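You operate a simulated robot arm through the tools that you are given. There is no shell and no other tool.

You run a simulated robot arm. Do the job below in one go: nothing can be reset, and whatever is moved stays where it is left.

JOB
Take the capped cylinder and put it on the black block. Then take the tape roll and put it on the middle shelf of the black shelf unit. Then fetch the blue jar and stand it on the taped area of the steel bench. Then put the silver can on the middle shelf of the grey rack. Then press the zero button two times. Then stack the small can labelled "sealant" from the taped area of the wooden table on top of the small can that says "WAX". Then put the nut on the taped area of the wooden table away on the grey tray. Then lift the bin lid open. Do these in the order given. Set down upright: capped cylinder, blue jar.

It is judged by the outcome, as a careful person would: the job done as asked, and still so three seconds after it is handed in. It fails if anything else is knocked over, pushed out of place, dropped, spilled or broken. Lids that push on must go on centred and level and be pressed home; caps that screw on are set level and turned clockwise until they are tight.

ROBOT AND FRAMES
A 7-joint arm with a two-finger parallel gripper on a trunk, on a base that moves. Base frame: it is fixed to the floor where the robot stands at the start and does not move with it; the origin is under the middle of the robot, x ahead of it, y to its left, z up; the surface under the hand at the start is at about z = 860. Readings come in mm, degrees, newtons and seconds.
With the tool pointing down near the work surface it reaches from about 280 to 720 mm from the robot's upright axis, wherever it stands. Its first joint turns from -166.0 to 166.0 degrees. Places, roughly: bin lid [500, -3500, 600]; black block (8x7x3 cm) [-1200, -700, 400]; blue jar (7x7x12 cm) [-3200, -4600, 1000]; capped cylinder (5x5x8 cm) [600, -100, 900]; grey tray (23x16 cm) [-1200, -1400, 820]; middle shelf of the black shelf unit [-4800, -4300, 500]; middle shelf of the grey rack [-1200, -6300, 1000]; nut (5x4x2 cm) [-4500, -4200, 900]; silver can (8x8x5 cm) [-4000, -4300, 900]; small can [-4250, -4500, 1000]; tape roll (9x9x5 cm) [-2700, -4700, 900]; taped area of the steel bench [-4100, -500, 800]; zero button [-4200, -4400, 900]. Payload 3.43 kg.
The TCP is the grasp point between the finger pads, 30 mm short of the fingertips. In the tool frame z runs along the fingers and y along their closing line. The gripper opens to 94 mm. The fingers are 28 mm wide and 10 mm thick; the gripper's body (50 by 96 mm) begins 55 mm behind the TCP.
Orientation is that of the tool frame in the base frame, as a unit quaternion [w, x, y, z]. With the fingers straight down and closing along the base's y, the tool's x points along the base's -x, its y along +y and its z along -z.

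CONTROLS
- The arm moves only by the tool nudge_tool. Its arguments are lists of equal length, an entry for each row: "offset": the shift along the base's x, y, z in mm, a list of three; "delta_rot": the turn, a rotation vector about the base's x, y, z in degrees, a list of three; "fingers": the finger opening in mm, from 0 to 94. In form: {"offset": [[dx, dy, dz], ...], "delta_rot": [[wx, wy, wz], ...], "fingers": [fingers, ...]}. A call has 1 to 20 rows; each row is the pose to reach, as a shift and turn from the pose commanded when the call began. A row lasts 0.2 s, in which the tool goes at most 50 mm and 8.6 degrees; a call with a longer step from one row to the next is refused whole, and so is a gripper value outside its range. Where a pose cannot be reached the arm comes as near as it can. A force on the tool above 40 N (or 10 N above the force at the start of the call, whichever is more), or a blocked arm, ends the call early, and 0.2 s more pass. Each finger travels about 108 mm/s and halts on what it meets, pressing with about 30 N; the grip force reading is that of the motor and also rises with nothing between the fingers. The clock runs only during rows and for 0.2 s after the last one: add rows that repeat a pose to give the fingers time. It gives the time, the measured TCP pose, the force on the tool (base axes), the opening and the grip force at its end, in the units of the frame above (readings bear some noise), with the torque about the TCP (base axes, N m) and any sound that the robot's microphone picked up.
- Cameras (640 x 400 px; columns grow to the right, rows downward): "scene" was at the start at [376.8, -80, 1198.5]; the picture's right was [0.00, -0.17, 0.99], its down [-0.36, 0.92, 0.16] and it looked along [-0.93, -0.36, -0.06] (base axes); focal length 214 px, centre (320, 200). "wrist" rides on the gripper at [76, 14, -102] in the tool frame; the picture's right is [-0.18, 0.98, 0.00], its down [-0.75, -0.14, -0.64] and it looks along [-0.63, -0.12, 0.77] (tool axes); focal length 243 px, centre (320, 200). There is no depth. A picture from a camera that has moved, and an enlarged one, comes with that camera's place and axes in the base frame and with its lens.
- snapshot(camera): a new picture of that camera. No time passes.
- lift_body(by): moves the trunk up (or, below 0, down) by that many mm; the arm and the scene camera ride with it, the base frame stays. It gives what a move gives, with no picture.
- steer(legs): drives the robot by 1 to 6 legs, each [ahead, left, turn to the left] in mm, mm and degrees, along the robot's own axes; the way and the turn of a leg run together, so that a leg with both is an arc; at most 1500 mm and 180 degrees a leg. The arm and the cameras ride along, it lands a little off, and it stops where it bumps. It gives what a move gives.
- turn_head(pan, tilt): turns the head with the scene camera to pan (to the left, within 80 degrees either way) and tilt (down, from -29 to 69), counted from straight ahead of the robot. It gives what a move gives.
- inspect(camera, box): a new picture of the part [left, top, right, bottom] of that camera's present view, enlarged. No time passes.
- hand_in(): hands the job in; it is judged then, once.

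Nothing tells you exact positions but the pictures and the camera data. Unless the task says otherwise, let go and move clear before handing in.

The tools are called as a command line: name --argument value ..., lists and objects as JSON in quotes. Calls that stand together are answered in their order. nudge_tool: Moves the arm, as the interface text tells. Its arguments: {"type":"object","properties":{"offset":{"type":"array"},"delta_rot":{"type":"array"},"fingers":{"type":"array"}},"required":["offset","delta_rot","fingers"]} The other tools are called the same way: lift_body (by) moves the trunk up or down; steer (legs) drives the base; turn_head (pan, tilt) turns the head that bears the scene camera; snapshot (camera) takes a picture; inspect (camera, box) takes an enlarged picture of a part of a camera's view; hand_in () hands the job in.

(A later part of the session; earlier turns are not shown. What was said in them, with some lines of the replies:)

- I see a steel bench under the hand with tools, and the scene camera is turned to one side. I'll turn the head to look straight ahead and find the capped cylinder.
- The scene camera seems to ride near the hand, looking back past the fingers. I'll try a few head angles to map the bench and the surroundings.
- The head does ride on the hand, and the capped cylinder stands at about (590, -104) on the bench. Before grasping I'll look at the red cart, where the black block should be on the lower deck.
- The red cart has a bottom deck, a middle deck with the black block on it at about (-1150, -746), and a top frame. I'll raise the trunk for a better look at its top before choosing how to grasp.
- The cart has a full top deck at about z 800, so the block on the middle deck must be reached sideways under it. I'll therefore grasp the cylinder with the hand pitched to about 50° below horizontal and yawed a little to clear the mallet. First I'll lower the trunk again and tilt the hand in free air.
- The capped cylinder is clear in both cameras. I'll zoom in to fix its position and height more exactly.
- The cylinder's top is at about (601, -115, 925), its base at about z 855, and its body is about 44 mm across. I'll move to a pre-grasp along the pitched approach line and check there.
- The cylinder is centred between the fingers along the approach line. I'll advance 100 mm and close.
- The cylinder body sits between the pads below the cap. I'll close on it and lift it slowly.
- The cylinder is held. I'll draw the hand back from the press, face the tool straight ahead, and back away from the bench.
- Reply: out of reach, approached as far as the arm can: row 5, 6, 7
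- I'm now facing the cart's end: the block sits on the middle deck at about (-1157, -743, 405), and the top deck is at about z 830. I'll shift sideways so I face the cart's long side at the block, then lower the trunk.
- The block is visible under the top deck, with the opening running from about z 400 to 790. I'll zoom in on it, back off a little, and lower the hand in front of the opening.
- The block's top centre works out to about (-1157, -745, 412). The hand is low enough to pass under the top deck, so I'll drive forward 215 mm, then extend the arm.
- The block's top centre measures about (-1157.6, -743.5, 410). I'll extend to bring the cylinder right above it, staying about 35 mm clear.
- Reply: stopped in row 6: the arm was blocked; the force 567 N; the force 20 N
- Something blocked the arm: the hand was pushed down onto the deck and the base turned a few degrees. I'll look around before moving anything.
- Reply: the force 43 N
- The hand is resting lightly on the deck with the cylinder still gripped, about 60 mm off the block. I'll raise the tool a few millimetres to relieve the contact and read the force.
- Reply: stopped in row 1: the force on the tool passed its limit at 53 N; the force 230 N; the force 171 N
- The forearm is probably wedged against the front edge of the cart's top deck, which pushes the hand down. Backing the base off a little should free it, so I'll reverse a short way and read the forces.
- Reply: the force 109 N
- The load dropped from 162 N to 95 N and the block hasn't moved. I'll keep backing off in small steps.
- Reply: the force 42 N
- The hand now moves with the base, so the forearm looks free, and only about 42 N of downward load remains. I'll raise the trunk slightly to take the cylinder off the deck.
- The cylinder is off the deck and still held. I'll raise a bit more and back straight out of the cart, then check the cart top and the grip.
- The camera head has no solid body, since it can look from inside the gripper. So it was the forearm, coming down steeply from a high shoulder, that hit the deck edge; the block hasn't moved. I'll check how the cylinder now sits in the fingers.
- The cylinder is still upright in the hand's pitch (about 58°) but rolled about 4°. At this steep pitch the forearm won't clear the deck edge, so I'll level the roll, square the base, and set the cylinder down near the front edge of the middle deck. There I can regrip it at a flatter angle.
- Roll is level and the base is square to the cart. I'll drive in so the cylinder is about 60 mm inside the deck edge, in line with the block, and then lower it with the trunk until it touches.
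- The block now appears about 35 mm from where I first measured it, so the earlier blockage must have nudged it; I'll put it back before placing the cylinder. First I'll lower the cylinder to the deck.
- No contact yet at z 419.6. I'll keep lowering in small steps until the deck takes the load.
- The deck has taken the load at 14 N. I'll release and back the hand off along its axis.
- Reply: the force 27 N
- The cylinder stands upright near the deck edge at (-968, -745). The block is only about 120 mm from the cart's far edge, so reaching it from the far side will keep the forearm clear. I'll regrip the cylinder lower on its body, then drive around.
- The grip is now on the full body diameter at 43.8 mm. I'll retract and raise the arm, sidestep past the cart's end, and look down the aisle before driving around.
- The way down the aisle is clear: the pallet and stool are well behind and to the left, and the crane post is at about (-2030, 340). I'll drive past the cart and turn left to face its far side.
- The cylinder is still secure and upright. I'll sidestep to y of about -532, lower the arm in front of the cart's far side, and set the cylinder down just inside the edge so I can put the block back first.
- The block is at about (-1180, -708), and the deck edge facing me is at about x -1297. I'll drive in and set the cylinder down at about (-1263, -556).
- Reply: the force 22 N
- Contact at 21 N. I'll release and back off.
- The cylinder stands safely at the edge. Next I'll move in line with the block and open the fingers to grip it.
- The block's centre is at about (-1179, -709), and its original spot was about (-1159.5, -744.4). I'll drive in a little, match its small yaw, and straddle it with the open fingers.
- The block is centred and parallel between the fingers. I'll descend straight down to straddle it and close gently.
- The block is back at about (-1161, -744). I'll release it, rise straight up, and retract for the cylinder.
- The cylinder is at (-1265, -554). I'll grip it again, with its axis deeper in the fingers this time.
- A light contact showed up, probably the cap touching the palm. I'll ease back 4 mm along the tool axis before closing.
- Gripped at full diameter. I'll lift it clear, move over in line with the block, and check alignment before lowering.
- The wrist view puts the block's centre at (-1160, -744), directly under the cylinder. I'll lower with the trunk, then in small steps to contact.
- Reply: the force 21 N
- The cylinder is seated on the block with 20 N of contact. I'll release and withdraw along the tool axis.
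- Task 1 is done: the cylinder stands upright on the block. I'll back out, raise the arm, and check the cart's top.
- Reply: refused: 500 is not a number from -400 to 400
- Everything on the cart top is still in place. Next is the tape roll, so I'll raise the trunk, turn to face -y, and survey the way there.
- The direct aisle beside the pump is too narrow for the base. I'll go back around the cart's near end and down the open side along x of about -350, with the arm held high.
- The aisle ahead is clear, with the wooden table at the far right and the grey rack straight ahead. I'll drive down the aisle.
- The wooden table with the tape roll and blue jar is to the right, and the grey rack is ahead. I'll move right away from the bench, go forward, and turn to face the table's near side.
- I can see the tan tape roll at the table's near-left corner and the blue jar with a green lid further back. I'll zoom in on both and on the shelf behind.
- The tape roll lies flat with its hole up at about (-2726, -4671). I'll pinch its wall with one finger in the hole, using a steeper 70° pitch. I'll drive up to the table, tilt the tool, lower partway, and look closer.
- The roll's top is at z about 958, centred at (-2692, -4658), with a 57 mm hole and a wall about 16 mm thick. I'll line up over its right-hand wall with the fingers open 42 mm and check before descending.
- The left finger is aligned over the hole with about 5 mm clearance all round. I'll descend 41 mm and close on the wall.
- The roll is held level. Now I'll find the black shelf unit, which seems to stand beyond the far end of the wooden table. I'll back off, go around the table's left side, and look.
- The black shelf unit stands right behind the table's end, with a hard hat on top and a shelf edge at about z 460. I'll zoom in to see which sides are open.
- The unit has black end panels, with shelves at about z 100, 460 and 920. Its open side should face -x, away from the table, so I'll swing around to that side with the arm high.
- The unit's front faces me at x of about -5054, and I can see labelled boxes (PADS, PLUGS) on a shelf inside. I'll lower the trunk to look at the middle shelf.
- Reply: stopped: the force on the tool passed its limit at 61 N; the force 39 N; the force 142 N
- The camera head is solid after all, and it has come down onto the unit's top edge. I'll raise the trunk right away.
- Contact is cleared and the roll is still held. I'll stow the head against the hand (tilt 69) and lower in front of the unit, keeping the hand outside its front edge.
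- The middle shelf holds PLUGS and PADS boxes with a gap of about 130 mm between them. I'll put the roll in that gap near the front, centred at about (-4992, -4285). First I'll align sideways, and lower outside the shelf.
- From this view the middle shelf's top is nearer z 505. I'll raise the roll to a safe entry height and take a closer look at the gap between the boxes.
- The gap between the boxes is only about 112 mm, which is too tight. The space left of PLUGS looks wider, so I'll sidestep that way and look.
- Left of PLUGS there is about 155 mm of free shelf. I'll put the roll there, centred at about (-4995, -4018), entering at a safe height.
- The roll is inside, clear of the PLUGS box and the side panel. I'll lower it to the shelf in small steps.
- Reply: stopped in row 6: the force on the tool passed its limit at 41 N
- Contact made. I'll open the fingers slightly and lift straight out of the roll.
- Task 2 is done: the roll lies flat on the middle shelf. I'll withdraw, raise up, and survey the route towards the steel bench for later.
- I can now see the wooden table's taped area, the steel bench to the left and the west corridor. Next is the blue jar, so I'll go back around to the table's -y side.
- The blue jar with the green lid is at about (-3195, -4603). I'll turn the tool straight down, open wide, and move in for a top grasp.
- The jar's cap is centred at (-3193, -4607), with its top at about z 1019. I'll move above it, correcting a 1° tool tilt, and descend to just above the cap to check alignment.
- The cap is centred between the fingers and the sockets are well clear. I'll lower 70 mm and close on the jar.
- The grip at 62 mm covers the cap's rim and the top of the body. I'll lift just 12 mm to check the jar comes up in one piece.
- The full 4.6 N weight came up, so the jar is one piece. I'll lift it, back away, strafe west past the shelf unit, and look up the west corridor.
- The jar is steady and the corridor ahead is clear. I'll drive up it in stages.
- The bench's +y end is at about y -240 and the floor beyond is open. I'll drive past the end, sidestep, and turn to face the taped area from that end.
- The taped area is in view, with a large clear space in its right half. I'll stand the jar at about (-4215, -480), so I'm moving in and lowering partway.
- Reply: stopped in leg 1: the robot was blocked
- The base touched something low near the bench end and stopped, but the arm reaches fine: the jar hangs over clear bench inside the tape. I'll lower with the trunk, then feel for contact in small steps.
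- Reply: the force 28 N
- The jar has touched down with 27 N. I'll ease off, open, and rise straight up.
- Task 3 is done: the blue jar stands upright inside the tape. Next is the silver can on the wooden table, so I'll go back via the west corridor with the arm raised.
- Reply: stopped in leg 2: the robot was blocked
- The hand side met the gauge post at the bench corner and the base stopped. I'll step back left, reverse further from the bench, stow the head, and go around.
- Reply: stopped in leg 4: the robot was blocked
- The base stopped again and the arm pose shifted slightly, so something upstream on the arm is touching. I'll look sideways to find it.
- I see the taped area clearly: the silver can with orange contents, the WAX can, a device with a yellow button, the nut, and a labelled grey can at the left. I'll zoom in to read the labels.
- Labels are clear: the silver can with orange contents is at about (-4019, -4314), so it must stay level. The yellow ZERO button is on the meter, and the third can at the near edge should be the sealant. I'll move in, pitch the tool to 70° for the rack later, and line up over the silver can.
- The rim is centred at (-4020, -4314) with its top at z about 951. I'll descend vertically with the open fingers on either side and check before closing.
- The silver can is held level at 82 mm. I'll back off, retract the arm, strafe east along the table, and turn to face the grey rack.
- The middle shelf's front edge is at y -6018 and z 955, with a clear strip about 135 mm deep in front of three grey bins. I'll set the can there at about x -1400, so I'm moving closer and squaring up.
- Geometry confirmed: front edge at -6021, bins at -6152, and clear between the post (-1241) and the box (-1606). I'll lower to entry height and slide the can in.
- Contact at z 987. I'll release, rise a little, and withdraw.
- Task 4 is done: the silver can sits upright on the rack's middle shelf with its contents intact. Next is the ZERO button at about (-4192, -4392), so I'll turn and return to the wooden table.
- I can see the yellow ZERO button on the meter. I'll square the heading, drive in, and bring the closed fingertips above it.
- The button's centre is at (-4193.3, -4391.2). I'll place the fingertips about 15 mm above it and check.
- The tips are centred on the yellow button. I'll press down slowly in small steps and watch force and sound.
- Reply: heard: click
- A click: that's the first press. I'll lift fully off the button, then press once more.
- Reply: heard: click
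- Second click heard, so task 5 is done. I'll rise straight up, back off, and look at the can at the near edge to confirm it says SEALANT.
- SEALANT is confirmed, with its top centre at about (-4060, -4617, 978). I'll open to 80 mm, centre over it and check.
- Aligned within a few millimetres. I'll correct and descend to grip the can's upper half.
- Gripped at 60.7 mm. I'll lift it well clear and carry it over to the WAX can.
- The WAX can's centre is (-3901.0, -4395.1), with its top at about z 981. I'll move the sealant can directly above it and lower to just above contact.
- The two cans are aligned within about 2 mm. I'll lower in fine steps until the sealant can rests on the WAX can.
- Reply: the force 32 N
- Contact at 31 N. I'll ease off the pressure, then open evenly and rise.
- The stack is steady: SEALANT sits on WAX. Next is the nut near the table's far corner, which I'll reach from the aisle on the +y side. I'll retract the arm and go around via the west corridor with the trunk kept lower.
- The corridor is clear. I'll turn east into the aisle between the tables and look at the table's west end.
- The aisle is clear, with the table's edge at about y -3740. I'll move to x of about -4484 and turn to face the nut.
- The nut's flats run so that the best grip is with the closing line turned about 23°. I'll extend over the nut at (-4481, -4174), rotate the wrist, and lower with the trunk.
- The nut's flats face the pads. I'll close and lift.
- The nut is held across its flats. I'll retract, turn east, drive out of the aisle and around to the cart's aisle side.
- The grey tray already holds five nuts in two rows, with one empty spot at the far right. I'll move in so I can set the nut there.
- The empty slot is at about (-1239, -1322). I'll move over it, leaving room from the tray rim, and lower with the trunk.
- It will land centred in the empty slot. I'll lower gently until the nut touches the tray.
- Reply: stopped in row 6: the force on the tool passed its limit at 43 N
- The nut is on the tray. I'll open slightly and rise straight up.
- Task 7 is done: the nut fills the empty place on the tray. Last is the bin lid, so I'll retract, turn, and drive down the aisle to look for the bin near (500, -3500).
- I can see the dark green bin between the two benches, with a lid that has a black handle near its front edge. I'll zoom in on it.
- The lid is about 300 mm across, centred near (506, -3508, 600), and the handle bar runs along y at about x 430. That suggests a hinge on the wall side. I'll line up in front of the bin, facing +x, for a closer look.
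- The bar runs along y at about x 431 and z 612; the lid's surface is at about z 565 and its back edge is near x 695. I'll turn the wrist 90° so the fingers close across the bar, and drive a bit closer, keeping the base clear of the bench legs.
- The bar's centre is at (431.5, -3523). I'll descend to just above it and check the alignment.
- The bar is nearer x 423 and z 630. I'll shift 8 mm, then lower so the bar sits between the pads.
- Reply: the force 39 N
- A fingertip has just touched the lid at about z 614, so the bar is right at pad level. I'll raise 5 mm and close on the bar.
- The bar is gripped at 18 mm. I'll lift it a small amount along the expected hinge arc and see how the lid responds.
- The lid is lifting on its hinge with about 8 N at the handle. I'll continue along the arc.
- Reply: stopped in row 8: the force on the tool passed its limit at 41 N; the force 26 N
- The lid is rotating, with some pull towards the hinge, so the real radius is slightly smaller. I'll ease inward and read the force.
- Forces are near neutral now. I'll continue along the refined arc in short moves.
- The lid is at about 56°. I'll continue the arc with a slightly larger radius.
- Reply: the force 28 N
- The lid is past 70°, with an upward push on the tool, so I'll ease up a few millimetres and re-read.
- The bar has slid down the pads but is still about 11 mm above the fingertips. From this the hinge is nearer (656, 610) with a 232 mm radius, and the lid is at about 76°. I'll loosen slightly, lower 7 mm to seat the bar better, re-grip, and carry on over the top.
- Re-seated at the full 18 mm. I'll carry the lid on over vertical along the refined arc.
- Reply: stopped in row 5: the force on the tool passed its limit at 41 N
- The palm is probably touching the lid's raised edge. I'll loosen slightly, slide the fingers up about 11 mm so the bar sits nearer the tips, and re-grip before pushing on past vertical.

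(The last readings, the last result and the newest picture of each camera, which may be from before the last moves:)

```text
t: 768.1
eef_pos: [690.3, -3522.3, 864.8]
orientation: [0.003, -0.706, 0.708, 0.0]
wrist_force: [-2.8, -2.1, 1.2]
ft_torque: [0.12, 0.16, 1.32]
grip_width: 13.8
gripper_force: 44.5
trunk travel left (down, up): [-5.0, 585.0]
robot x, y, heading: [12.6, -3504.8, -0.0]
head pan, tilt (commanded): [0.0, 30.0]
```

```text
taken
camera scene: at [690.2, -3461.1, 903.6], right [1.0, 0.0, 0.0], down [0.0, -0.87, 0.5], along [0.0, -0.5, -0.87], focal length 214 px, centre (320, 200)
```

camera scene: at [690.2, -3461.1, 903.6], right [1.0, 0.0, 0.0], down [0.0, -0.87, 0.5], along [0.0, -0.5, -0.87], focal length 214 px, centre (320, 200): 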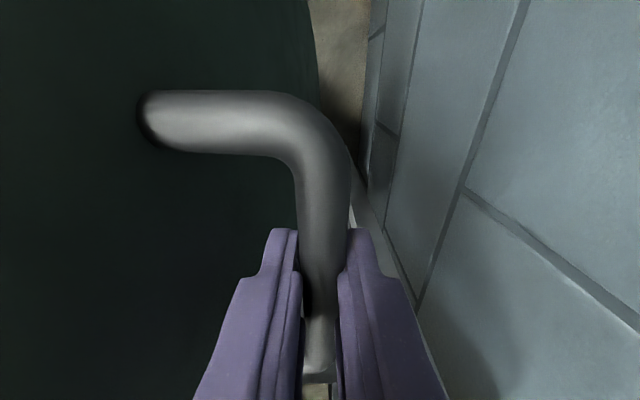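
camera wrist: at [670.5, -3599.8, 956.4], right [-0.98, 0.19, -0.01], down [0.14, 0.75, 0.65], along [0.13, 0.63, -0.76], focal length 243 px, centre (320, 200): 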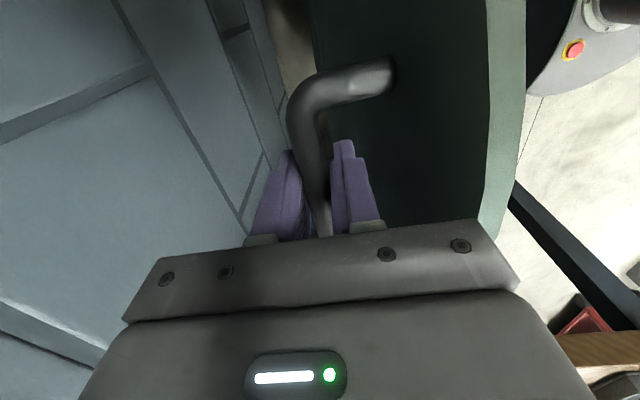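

The lid is nearly vertical. With the fingers loosely around the bar I'll push it on past vertical.

nudge_tool --offset '[[6, 0, -4], [13, 0, -5], [20, 0, -6], [27, 0, -7], [34, 0, -8], [34, 0, -8]]' --delta_rot '[[0, 0, 0], [0, 0, 0], [0, 0, 0], [0, 0, 0], [0, 0, 0], [0, 0, 0]]' --fingers '[20, 22, 24, 24, 24, 24]'

snapshot --camera "scene"

snapshot --camera "wrist"

```text
t: 769.5
eef_pos: [723.6, -3522.3, 855.3]
orientation: [0.003, -0.706, 0.708, 0.0]
wrist_force: [-2.8, 0.0, 0.2]
ft_torque: [0.03, 0.03, 0.05]
grip_width: 25.7
gripper_force: 1.1
trunk travel left (down, up): [-5.0, 585.0]
robot x, y, heading: [17.9, -3506.3, 0.2]
head pan, tilt (commanded): [0.0, 30.0]
```

```text
taken
camera scene: at [724.2, -3461.2, 895.2], right [1.0, 0.0, 0.0], down [-0.01, -0.87, 0.5], along [0.0, -0.5, -0.87], focal length 214 px, centre (320, 200)
```

scene: 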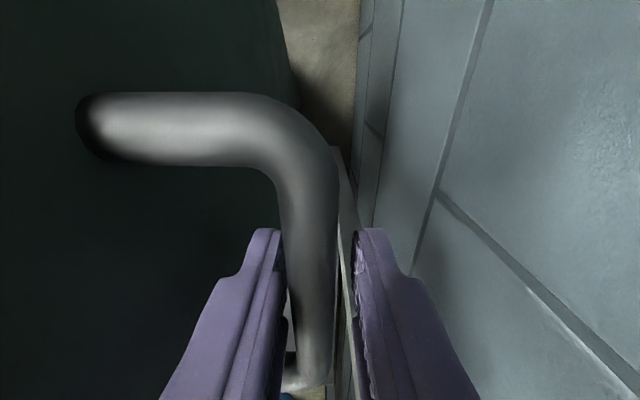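

```text
taken
camera wrist: at [707.6, -3599.6, 957.9], right [-0.98, 0.19, 0.0], down [0.14, 0.75, 0.65], along [0.12, 0.63, -0.76], focal length 243 px, centre (320, 200)
```

wrist: 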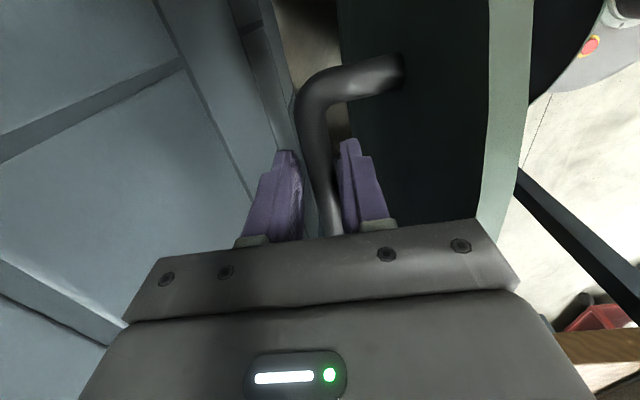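

nudge_tool --offset '[[6, 0, -2], [12, 0, -4], [18, 0, -6], [24, 0, -8], [24, 0, -8]]' --delta_rot '[[0, 0, 0], [0, 0, 0], [0, 0, 0], [0, 0, 0], [0, 0, 0]]' --fingers '[24, 24, 24, 24, 24]'

snapshot --camera "scene"

snapshot --camera "wrist"

```text
t: 770.7
eef_pos: [746.5, -3520.7, 846.7]
orientation: [0.003, -0.706, 0.708, 0.001]
wrist_force: [-0.5, 0.5, 0.4]
ft_torque: [-0.01, -0.01, -0.01]
grip_width: 24.0
gripper_force: 0.0
trunk travel left (down, up): [-5.0, 585.0]
robot x, y, heading: [14.3, -3503.8, -0.2]
head pan, tilt (commanded): [0.0, 30.0]
```

```text
taken
camera scene: at [747.4, -3460.4, 887.0], right [1.0, 0.0, 0.0], down [-0.01, -0.87, 0.5], along [0.0, -0.5, -0.87], focal length 214 px, centre (320, 200)
```

scene: 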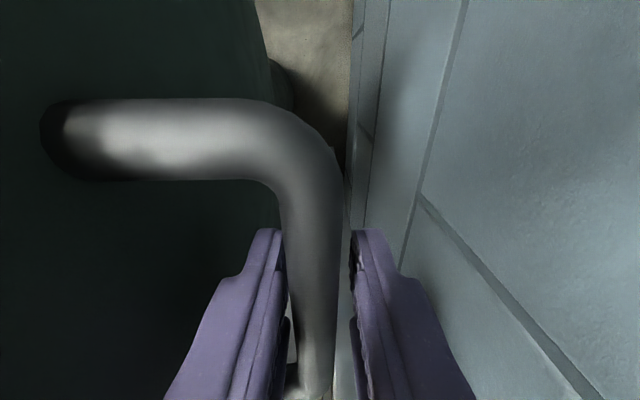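

```text
taken
camera wrist: at [730.8, -3598.9, 949.6], right [-0.98, 0.19, 0.0], down [0.14, 0.75, 0.65], along [0.12, 0.63, -0.76], focal length 243 px, centre (320, 200)
```

wrist: 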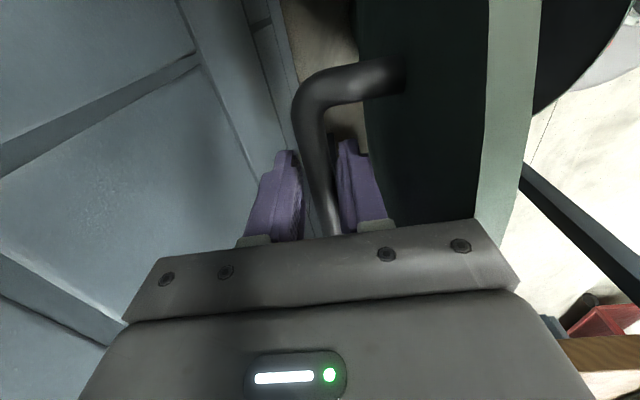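

nudge_tool --offset '[[5, 0, -2], [10, 0, -4], [15, 0, -6], [20, 0, -8], [20, 0, -8]]' --delta_rot '[[0, 0, 0], [0, 0, 0], [0, 0, 0], [0, 0, 0], [0, 0, 0]]' --fingers '[24, 24, 24, 24, 24]'

snapshot --camera "scene"

snapshot --camera "wrist"

```text
t: 771.9
eef_pos: [747.8, -3523.9, 841.3]
orientation: [0.003, -0.705, 0.709, 0.0]
wrist_force: [1.0, -0.8, 8.9]
ft_torque: [0.1, 0.58, 0.1]
grip_width: 25.8
gripper_force: 2.2
out of reach, approached as far as the arm can: row 1, 2, 3, 4, 5
trunk travel left (down, up): [-5.0, 585.0]
robot x, y, heading: [15.4, -3509.2, -0.4]
head pan, tilt (commanded): [0.0, 30.0]
```

```text
taken
camera scene: at [747.5, -3461.2, 881.0], right [1.0, 0.0, 0.0], down [-0.01, -0.87, 0.5], along [0.0, -0.5, -0.87], focal length 214 px, centre (320, 200)
```

scene: 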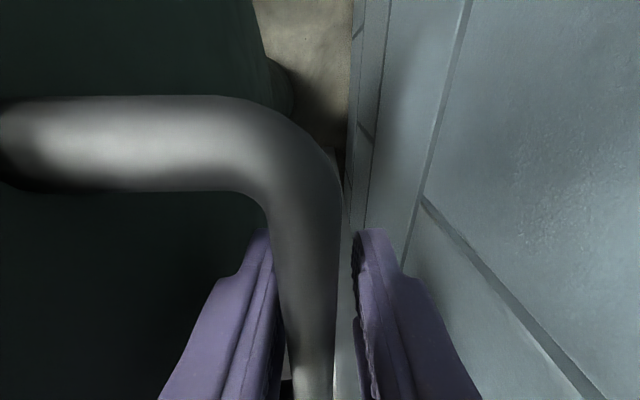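

```text
taken
camera wrist: at [730.8, -3599.7, 943.6], right [-0.98, 0.19, 0.0], down [0.14, 0.75, 0.65], along [0.12, 0.63, -0.76], focal length 243 px, centre (320, 200)
```

wrist: 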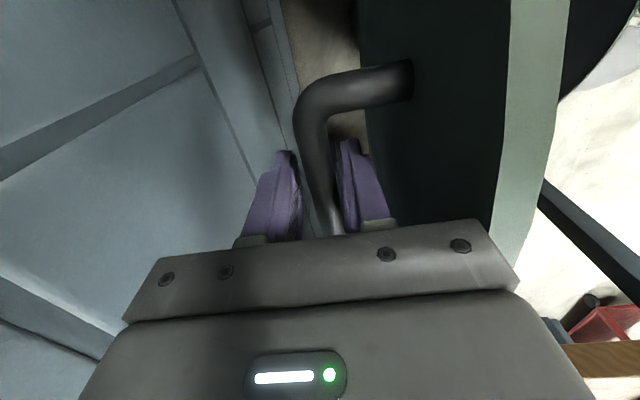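

The arm is at its reach limit here. I'll back the fingers off 10 mm towards me to see whether the lid stays up by itself.

nudge_tool --offset '[[-1, 0, 6], [-4, 0, 7], [-8, 0, 7], [-8, 0, 7], [-8, 0, 7]]' --delta_rot '[[0, 0, 0], [0, 0, 0], [0, 0, 0], [0, 0, 0], [0, 0, 0]]' --fingers '[26, 30, 34, 34, 34]'

snapshot --camera "scene"

snapshot --camera "wrist"

```text
t: 773.1
eef_pos: [738.2, -3522.2, 848.4]
orientation: [0.003, -0.706, 0.708, 0.001]
wrist_force: [0.4, 0.4, 0.2]
ft_torque: [0.04, 0.03, -0.01]
grip_width: 34.0
gripper_force: 0.1
trunk travel left (down, up): [-5.0, 585.0]
robot x, y, heading: [15.8, -3503.9, 0.0]
head pan, tilt (commanded): [0.0, 30.0]
```

```text
taken
camera scene: at [739.7, -3461.0, 887.0], right [1.0, 0.0, 0.0], down [-0.01, -0.87, 0.5], along [0.0, -0.5, -0.87], focal length 214 px, centre (320, 200)
```

scene: 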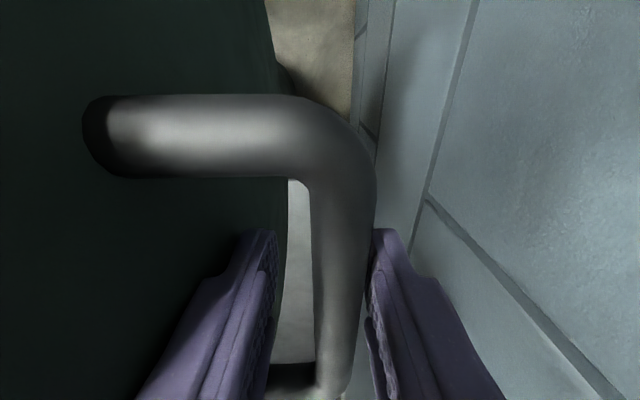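

```text
taken
camera wrist: at [723.1, -3599.5, 949.7], right [-0.98, 0.19, 0.0], down [0.14, 0.75, 0.65], along [0.12, 0.63, -0.76], focal length 243 px, centre (320, 200)
```

wrist: 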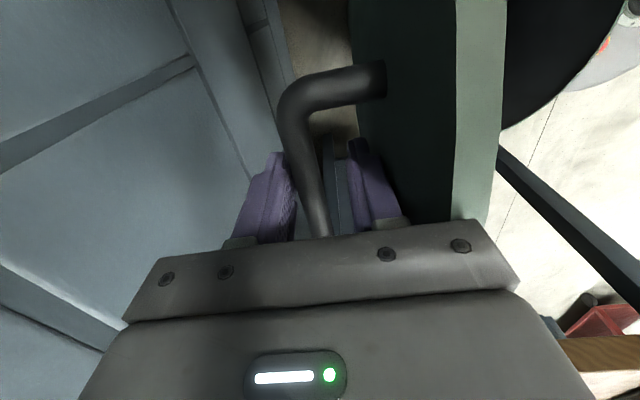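

The lid no longer presses on the near finger, so it's past vertical. I'll open the fingers gradually so the lid can settle back gently against the far one, and see where it rests.

nudge_tool --offset '[[0, 0, 0], [0, 0, 0], [0, 0, 0], [0, 0, 0], [0, 0, 0], [0, 0, 0]]' --delta_rot '[[0, 0, 0], [0, 0, 0], [0, 0, 0], [0, 0, 0], [0, 0, 0], [0, 0, 0]]' --fingers '[40, 46, 52, 58, 62, 62]'

snapshot --camera "scene"

```text
t: 774.5
eef_pos: [739.1, -3521.9, 848.0]
orientation: [0.003, -0.706, 0.708, 0.001]
wrist_force: [2.3, -1.3, 1.7]
ft_torque: [0.04, 0.08, -0.02]
grip_width: 60.8
gripper_force: 0.1
trunk travel left (down, up): [-5.0, 585.0]
robot x, y, heading: [13.1, -3505.0, 0.1]
head pan, tilt (commanded): [0.0, 30.0]
```

```text
taken
camera scene: at [739.8, -3461.0, 886.9], right [1.0, 0.0, 0.0], down [0.0, -0.87, 0.5], along [0.0, -0.5, -0.87], focal length 214 px, centre (320, 200)
```

scene: 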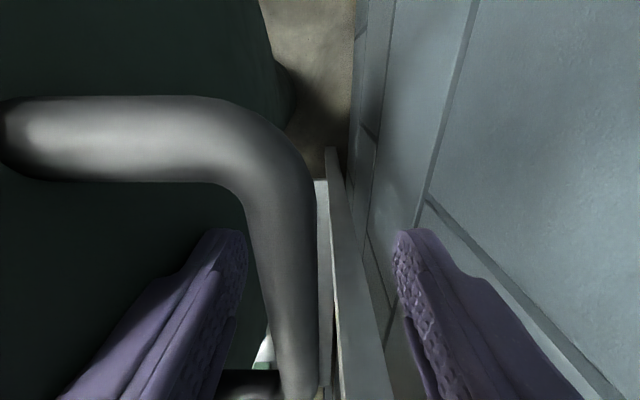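

nudge_tool --offset '[[0, 0, 0]]' --delta_rot '[[0, 0, 0]]' --fingers '[60]'

snapshot --camera "scene"

```text
t: 774.9
eef_pos: [739.0, -3522.2, 847.8]
orientation: [0.003, -0.706, 0.708, 0.001]
wrist_force: [0.3, -0.5, -0.1]
ft_torque: [-0.01, 0.03, 0.0]
grip_width: 60.0
gripper_force: 0.0
trunk travel left (down, up): [-5.0, 585.0]
robot x, y, heading: [13.4, -3506.9, 0.0]
head pan, tilt (commanded): [0.0, 30.0]
```

```text
taken
camera scene: at [739.6, -3460.9, 886.8], right [1.0, 0.0, 0.0], down [0.0, -0.87, 0.5], along [0.0, -0.5, -0.87], focal length 214 px, centre (320, 200)
```

scene: 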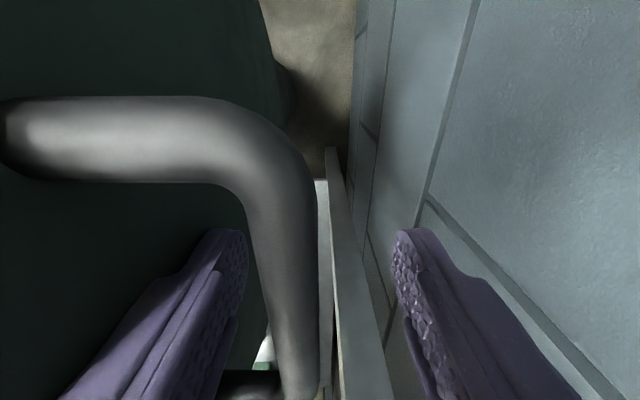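

The near finger sits inside the handle gap, so opening it nudged the lid back slightly. I'll close back to 34 mm and see which way the lid rests.

nudge_tool --offset '[[0, 0, 0], [0, 0, 0], [0, 0, 0], [0, 0, 0]]' --delta_rot '[[0, 0, 0], [0, 0, 0], [0, 0, 0], [0, 0, 0]]' --fingers '[50, 40, 36, 36]'

snapshot --camera "scene"

```text
t: 775.9
eef_pos: [738.5, -3522.9, 847.3]
orientation: [0.003, -0.706, 0.709, 0.0]
wrist_force: [0.4, 0.4, -0.3]
ft_torque: [-0.01, -0.02, -0.01]
grip_width: 36.1
gripper_force: 0.1
trunk travel left (down, up): [-5.0, 585.0]
robot x, y, heading: [16.9, -3503.6, -0.0]
head pan, tilt (commanded): [0.0, 30.0]
```

```text
taken
camera scene: at [739.8, -3461.0, 887.1], right [1.0, 0.0, 0.0], down [-0.01, -0.87, 0.5], along [0.0, -0.5, -0.87], focal length 214 px, centre (320, 200)
```

scene: 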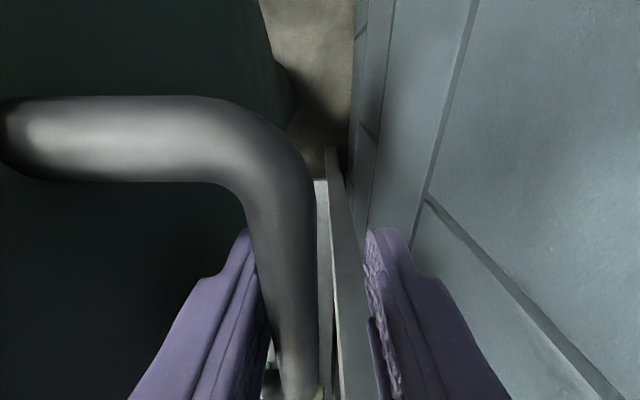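

The lid stays where I leave it, at about 94°. I'll push it a little further open, then loosen slightly and lift the fingers straight out of the handle.

nudge_tool --offset '[[2, 0, 2], [5, 0, 3], [8, 0, 4], [8, 0, 4], [8, 0, 4]]' --delta_rot '[[0, 0, 0], [0, 0, 0], [0, 0, 0], [0, 0, 0], [0, 0, 0]]' --fingers '[30, 26, 24, 30, 32]'

snapshot --camera "scene"

nudge_tool --offset '[[0, 0, 10], [0, 0, 20], [0, 0, 35], [0, 0, 55], [0, 0, 80], [0, 0, 110]]' --delta_rot '[[0, 0, 0], [0, 0, 0], [0, 0, 0], [0, 0, 0], [0, 0, 0], [0, 0, 0]]' --fingers '[32, 32, 32, 32, 32, 32]'

snapshot --camera "scene"

snapshot --camera "wrist"

```text
t: 777.1
eef_pos: [745.7, -3522.6, 852.2]
orientation: [0.004, -0.706, 0.708, 0.001]
wrist_force: [-0.2, -0.2, -0.5]
ft_torque: [0.01, 0.01, 0.0]
grip_width: 32.0
gripper_force: 0.1
trunk travel left (down, up): [-5.0, 585.0]
robot x, y, heading: [12.4, -3506.4, 0.1]
head pan, tilt (commanded): [0.0, 30.0]
```

```text
taken
camera scene: at [747.0, -3461.1, 891.3], right [1.0, 0.0, 0.0], down [-0.01, -0.87, 0.5], along [0.0, -0.5, -0.87], focal length 214 px, centre (320, 200)
```

scene: 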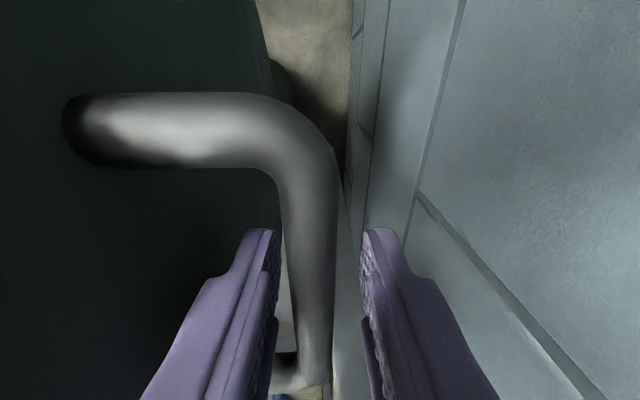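

```text
t: 778.5
eef_pos: [724.0, -3529.1, 959.4]
orientation: [0.001, -0.705, 0.709, 0.002]
wrist_force: [-0.5, 0.4, 0.5]
ft_torque: [0.0, -0.02, 0.01]
grip_width: 31.8
gripper_force: 0.1
out of reach, approached as far as the arm can: row 1, 3, 4, 5, 6
trunk travel left (down, up): [-5.0, 585.0]
robot x, y, heading: [15.1, -3506.7, 0.1]
head pan, tilt (commanded): [0.0, 30.0]
```

```text
taken
camera scene: at [725.4, -3466.9, 999.1], right [1.0, -0.01, 0.0], down [0.0, -0.87, 0.5], along [0.0, -0.5, -0.87], focal length 214 px, centre (320, 200)
```

scene: 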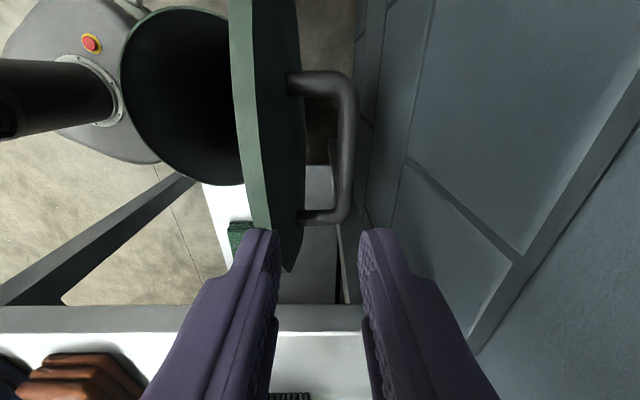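

```text
taken
camera wrist: at [708.8, -3605.3, 1061.8], right [-0.98, 0.19, 0.0], down [0.14, 0.75, 0.65], along [0.12, 0.63, -0.76], focal length 243 px, centre (320, 200)
```

wrist: 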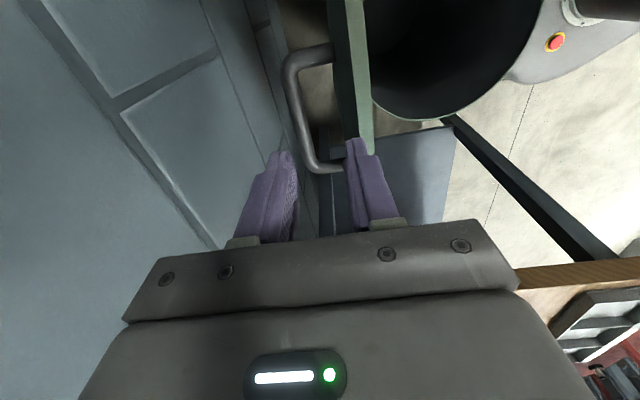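

The lid stands open by itself with the bin clearly uncovered. I'll raise the trunk, pull the arm back over it, and check it stays open.

lift_body --by 150

nudge_tool --offset '[[-40, 0, 0], [-80, 0, 0], [-120, 0, 0], [-160, 0, 0], [-200, 0, 0], [-240, 0, 0], [-280, 0, 0], [-300, 0, 0]]' --delta_rot '[[0, 0, 0], [0, 0, 0], [0, 0, 0], [0, 0, 0], [0, 0, 0], [0, 0, 0], [0, 0, 0], [0, 0, 0]]' --fingers '[32, 32, 32, 32, 32, 32, 32, 32]'

steer --legs '[[-350, 0, 0]]'

nudge_tool --offset '[[0, 0, 0], [0, 0, 0], [0, 0, 0], [0, 0, 0], [0, 0, 0], [0, 0, 0], [0, 0, 0], [0, 0, 0], [0, 0, 0], [0, 0, 0], [0, 0, 0]]' --delta_rot '[[0, 0, -8.2], [0, 0, -16.4], [0, 0, -24.6], [0, 0, -32.8], [0, 0, -41], [0, 0, -49.2], [0, 0, -57.4], [0, 0, -65.6], [0, 0, -73.8], [0, 0, -82], [0, 0, -90]]' --fingers '[32, 32, 32, 32, 32, 32, 32, 32, 32, 32, 32]'

turn_head --pan 0 --tilt -29

snapshot --camera "scene"

```text
t: 780.2
eef_pos: [724.7, -3529.1, 1109.3]
orientation: [0.002, -0.705, 0.709, 0.002]
wrist_force: [-0.1, -1.1, 0.4]
ft_torque: [0.01, -0.05, 0.0]
grip_width: 31.9
gripper_force: 0.1
trunk travel left (down, up): [-155.0, 435.0]
robot x, y, heading: [16.2, -3504.4, 0.0]
head pan, tilt (commanded): [0.0, 30.0]
```

```text
t: 782.0
eef_pos: [705.2, -3539.1, 1172.5]
orientation: [0.001, -0.706, 0.708, 0.003]
wrist_force: [-0.3, -0.3, -0.5]
ft_torque: [0.0, 0.03, -0.02]
grip_width: 31.8
gripper_force: 0.0
out of reach, approached as far as the arm can: row 1, 2, 3, 4, 5, 6, 7, 8
trunk travel left (down, up): [-155.0, 435.0]
robot x, y, heading: [13.2, -3507.1, -0.1]
head pan, tilt (commanded): [0.0, 30.0]
```

```text
t: 784.3
eef_pos: [352.8, -3539.3, 1172.7]
orientation: [0.003, -0.706, 0.708, 0.002]
wrist_force: [-0.1, 0.8, -0.1]
ft_torque: [-0.01, -0.05, 0.02]
grip_width: 32.3
gripper_force: 0.0
trunk travel left (down, up): [-155.0, 435.0]
robot x, y, heading: [-338.3, -3504.0, -0.0]
head pan, tilt (commanded): [0.0, 30.0]
```

```text
t: 786.7
eef_pos: [354.1, -3539.1, 1174.4]
orientation: [0.002, 0.003, 1.0, 0.0]
wrist_force: [-0.2, 0.1, -0.8]
ft_torque: [0.0, -0.02, 0.01]
grip_width: 32.2
gripper_force: 0.0
trunk travel left (down, up): [-155.0, 435.0]
robot x, y, heading: [-335.2, -3507.1, 0.2]
head pan, tilt (commanded): [0.0, 30.0]
```

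```text
t: 788.0
eef_pos: [354.1, -3538.9, 1174.2]
orientation: [0.002, 0.001, 1.0, 0.0]
wrist_force: [0.0, -0.6, -0.1]
ft_torque: [0.02, 0.0, 0.01]
grip_width: 32.0
gripper_force: 0.1
trunk travel left (down, up): [-155.0, 435.0]
robot x, y, heading: [-338.9, -3506.8, 0.3]
head pan, tilt (commanded): [0.0, -28.6]
```

```text
taken
camera scene: at [504.1, -3539.6, 1236.4], right [0.0, -1.0, 0.0], down [-0.88, 0.0, -0.48], along [0.48, 0.0, -0.88], focal length 214 px, centre (320, 200)
```

scene: 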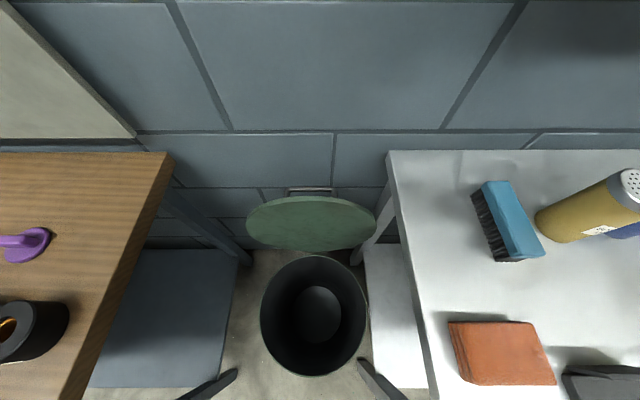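

The bin lid stays open. Before handing in, I'll check the wooden table's near corner, because one of my drives passed close to the sockets there.

steer --legs '[[-200, 0, 0], [0, 0, 90], [0, 0, 90], [300, 0, 0], [0, 1050, 0], [620, 0, 0]]'

snapshot --camera "scene"

```text
t: 807.0
eef_pos: [-2147.7, -4543.1, 1172.6]
orientation: [0.0, 1.0, 0.006, -0.002]
wrist_force: [0.5, 0.9, 0.9]
ft_torque: [-0.01, -0.03, 0.03]
grip_width: 32.0
gripper_force: 0.0
trunk travel left (down, up): [-155.0, 435.0]
robot x, y, heading: [-1456.2, -4564.5, -179.3]
head pan, tilt (commanded): [0.0, -28.6]
```

```text
taken
camera scene: at [-2297.3, -4543.5, 1236.4], right [-0.01, 1.0, 0.0], down [0.88, 0.01, -0.48], along [-0.48, -0.01, -0.88], focal length 214 px, centre (320, 200)
```

scene: 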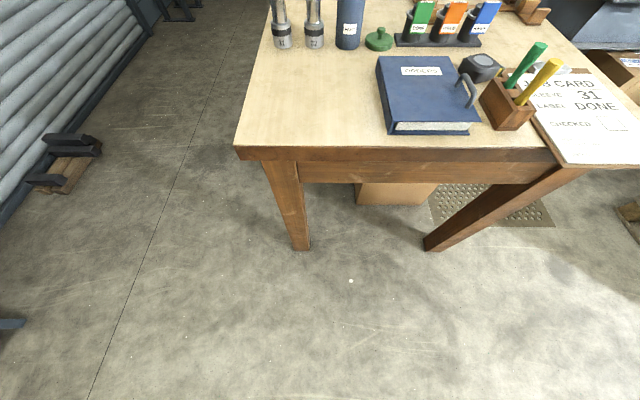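

The sockets and everything else on that corner are untouched. One last look down the table at the stack by tilting the hand up.

nudge_tool --offset '[[0, 0, 10], [0, 0, 20], [0, 0, 30], [0, 0, 40], [0, 0, 40]]' --delta_rot '[[0, 7, 0], [0, 14, 0], [0, 21, 0], [0, 28, 0], [0, 28, 0]]' --fingers '[32, 32, 32, 32, 32]'

snapshot --camera "scene"

inspect --camera "scene" --box '[220, 40, 480, 200]'

```text
t: 808.2
eef_pos: [-2224.2, -4538.6, 1248.8]
orientation: [-0.001, 0.97, 0.005, -0.244]
wrist_force: [0.2, 0.2, -0.3]
ft_torque: [-0.01, 0.01, 0.06]
grip_width: 32.1
gripper_force: 0.1
out of reach, approached as far as the arm can: row 1, 2, 3, 4, 5
trunk travel left (down, up): [-155.0, 435.0]
robot x, y, heading: [-1455.7, -4568.6, -179.2]
head pan, tilt (commanded): [0.0, -28.6]
```

```text
taken
camera scene: at [-2326.4, -4540.7, 1372.8], right [-0.01, 1.0, 0.0], down [0.55, 0.01, -0.84], along [-0.84, -0.01, -0.55], focal length 214 px, centre (320, 200)
```

scene: 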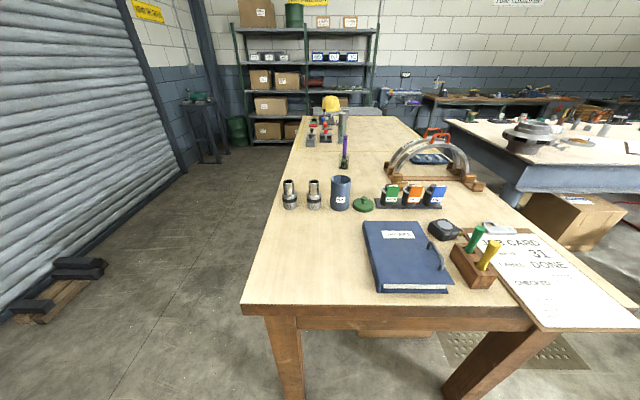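

```text
2.46 times, centred on (350, 120) of scene
camera zoom: at [-2326.4, -4540.7, 1372.8], right [-0.01, 1.0, 0.0], down [0.55, 0.01, -0.84], along [-0.84, -0.01, -0.55], focal length 528 px, centre (246, 397)
```

zoom: 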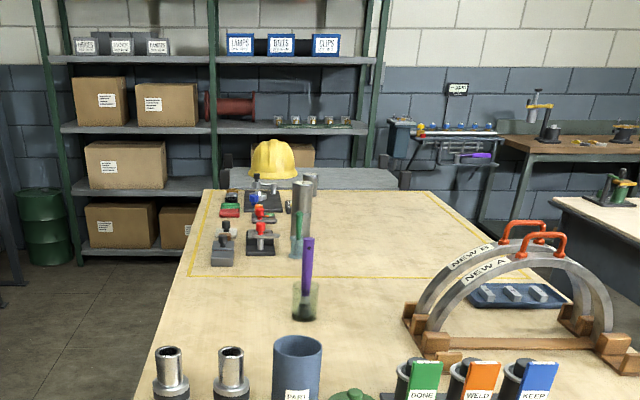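

The stack stands, the table is in order, and the hand is empty and clear of everything. All eight steps are done, so I'm handing in.

hand_in

```text
The job is handed in.
```

All eight steps are done in the order given, and I've handed the job in; I haven't seen the verdict. The places I looked at again near the end (the wooden table and the bin lid) were still as I left them.

| Step | Where it ended up |
|---|---|
| Capped cylinder | Upright on the black block |
| Tape roll | Flat on the middle shelf of the black shelf unit, left of the PLUGS box |
| Blue jar | Upright inside the taped area of the steel bench |
| Silver can | On the middle shelf of the grey rack, contents unspilled |
| Zero button | Pressed twice; I heard a click each time |
| SEALANT can | Standing on the WAX can |
| Nut | In the empty place on the grey tray |
| Bin lid | Standing open by itself, just past vertical |

Some unplanned contact happened along the way:

- **Black block:** the arm jammed in the red cart on my first try and pushed the block about 4 cm. I put it back to within a few millimetres of where it was before setting the cylinder on it.
- **Black shelf unit:** the camera head came down on the top edge of the unit before I backed off. I saw no sign that the unit or the hard hat on it moved.
- **Base stops:** the base stopped against something three times, twice by the end of the steel bench and once in the corridor behind the shelf unit. I never identified what it hit in the corridor. I saw nothing displaced.
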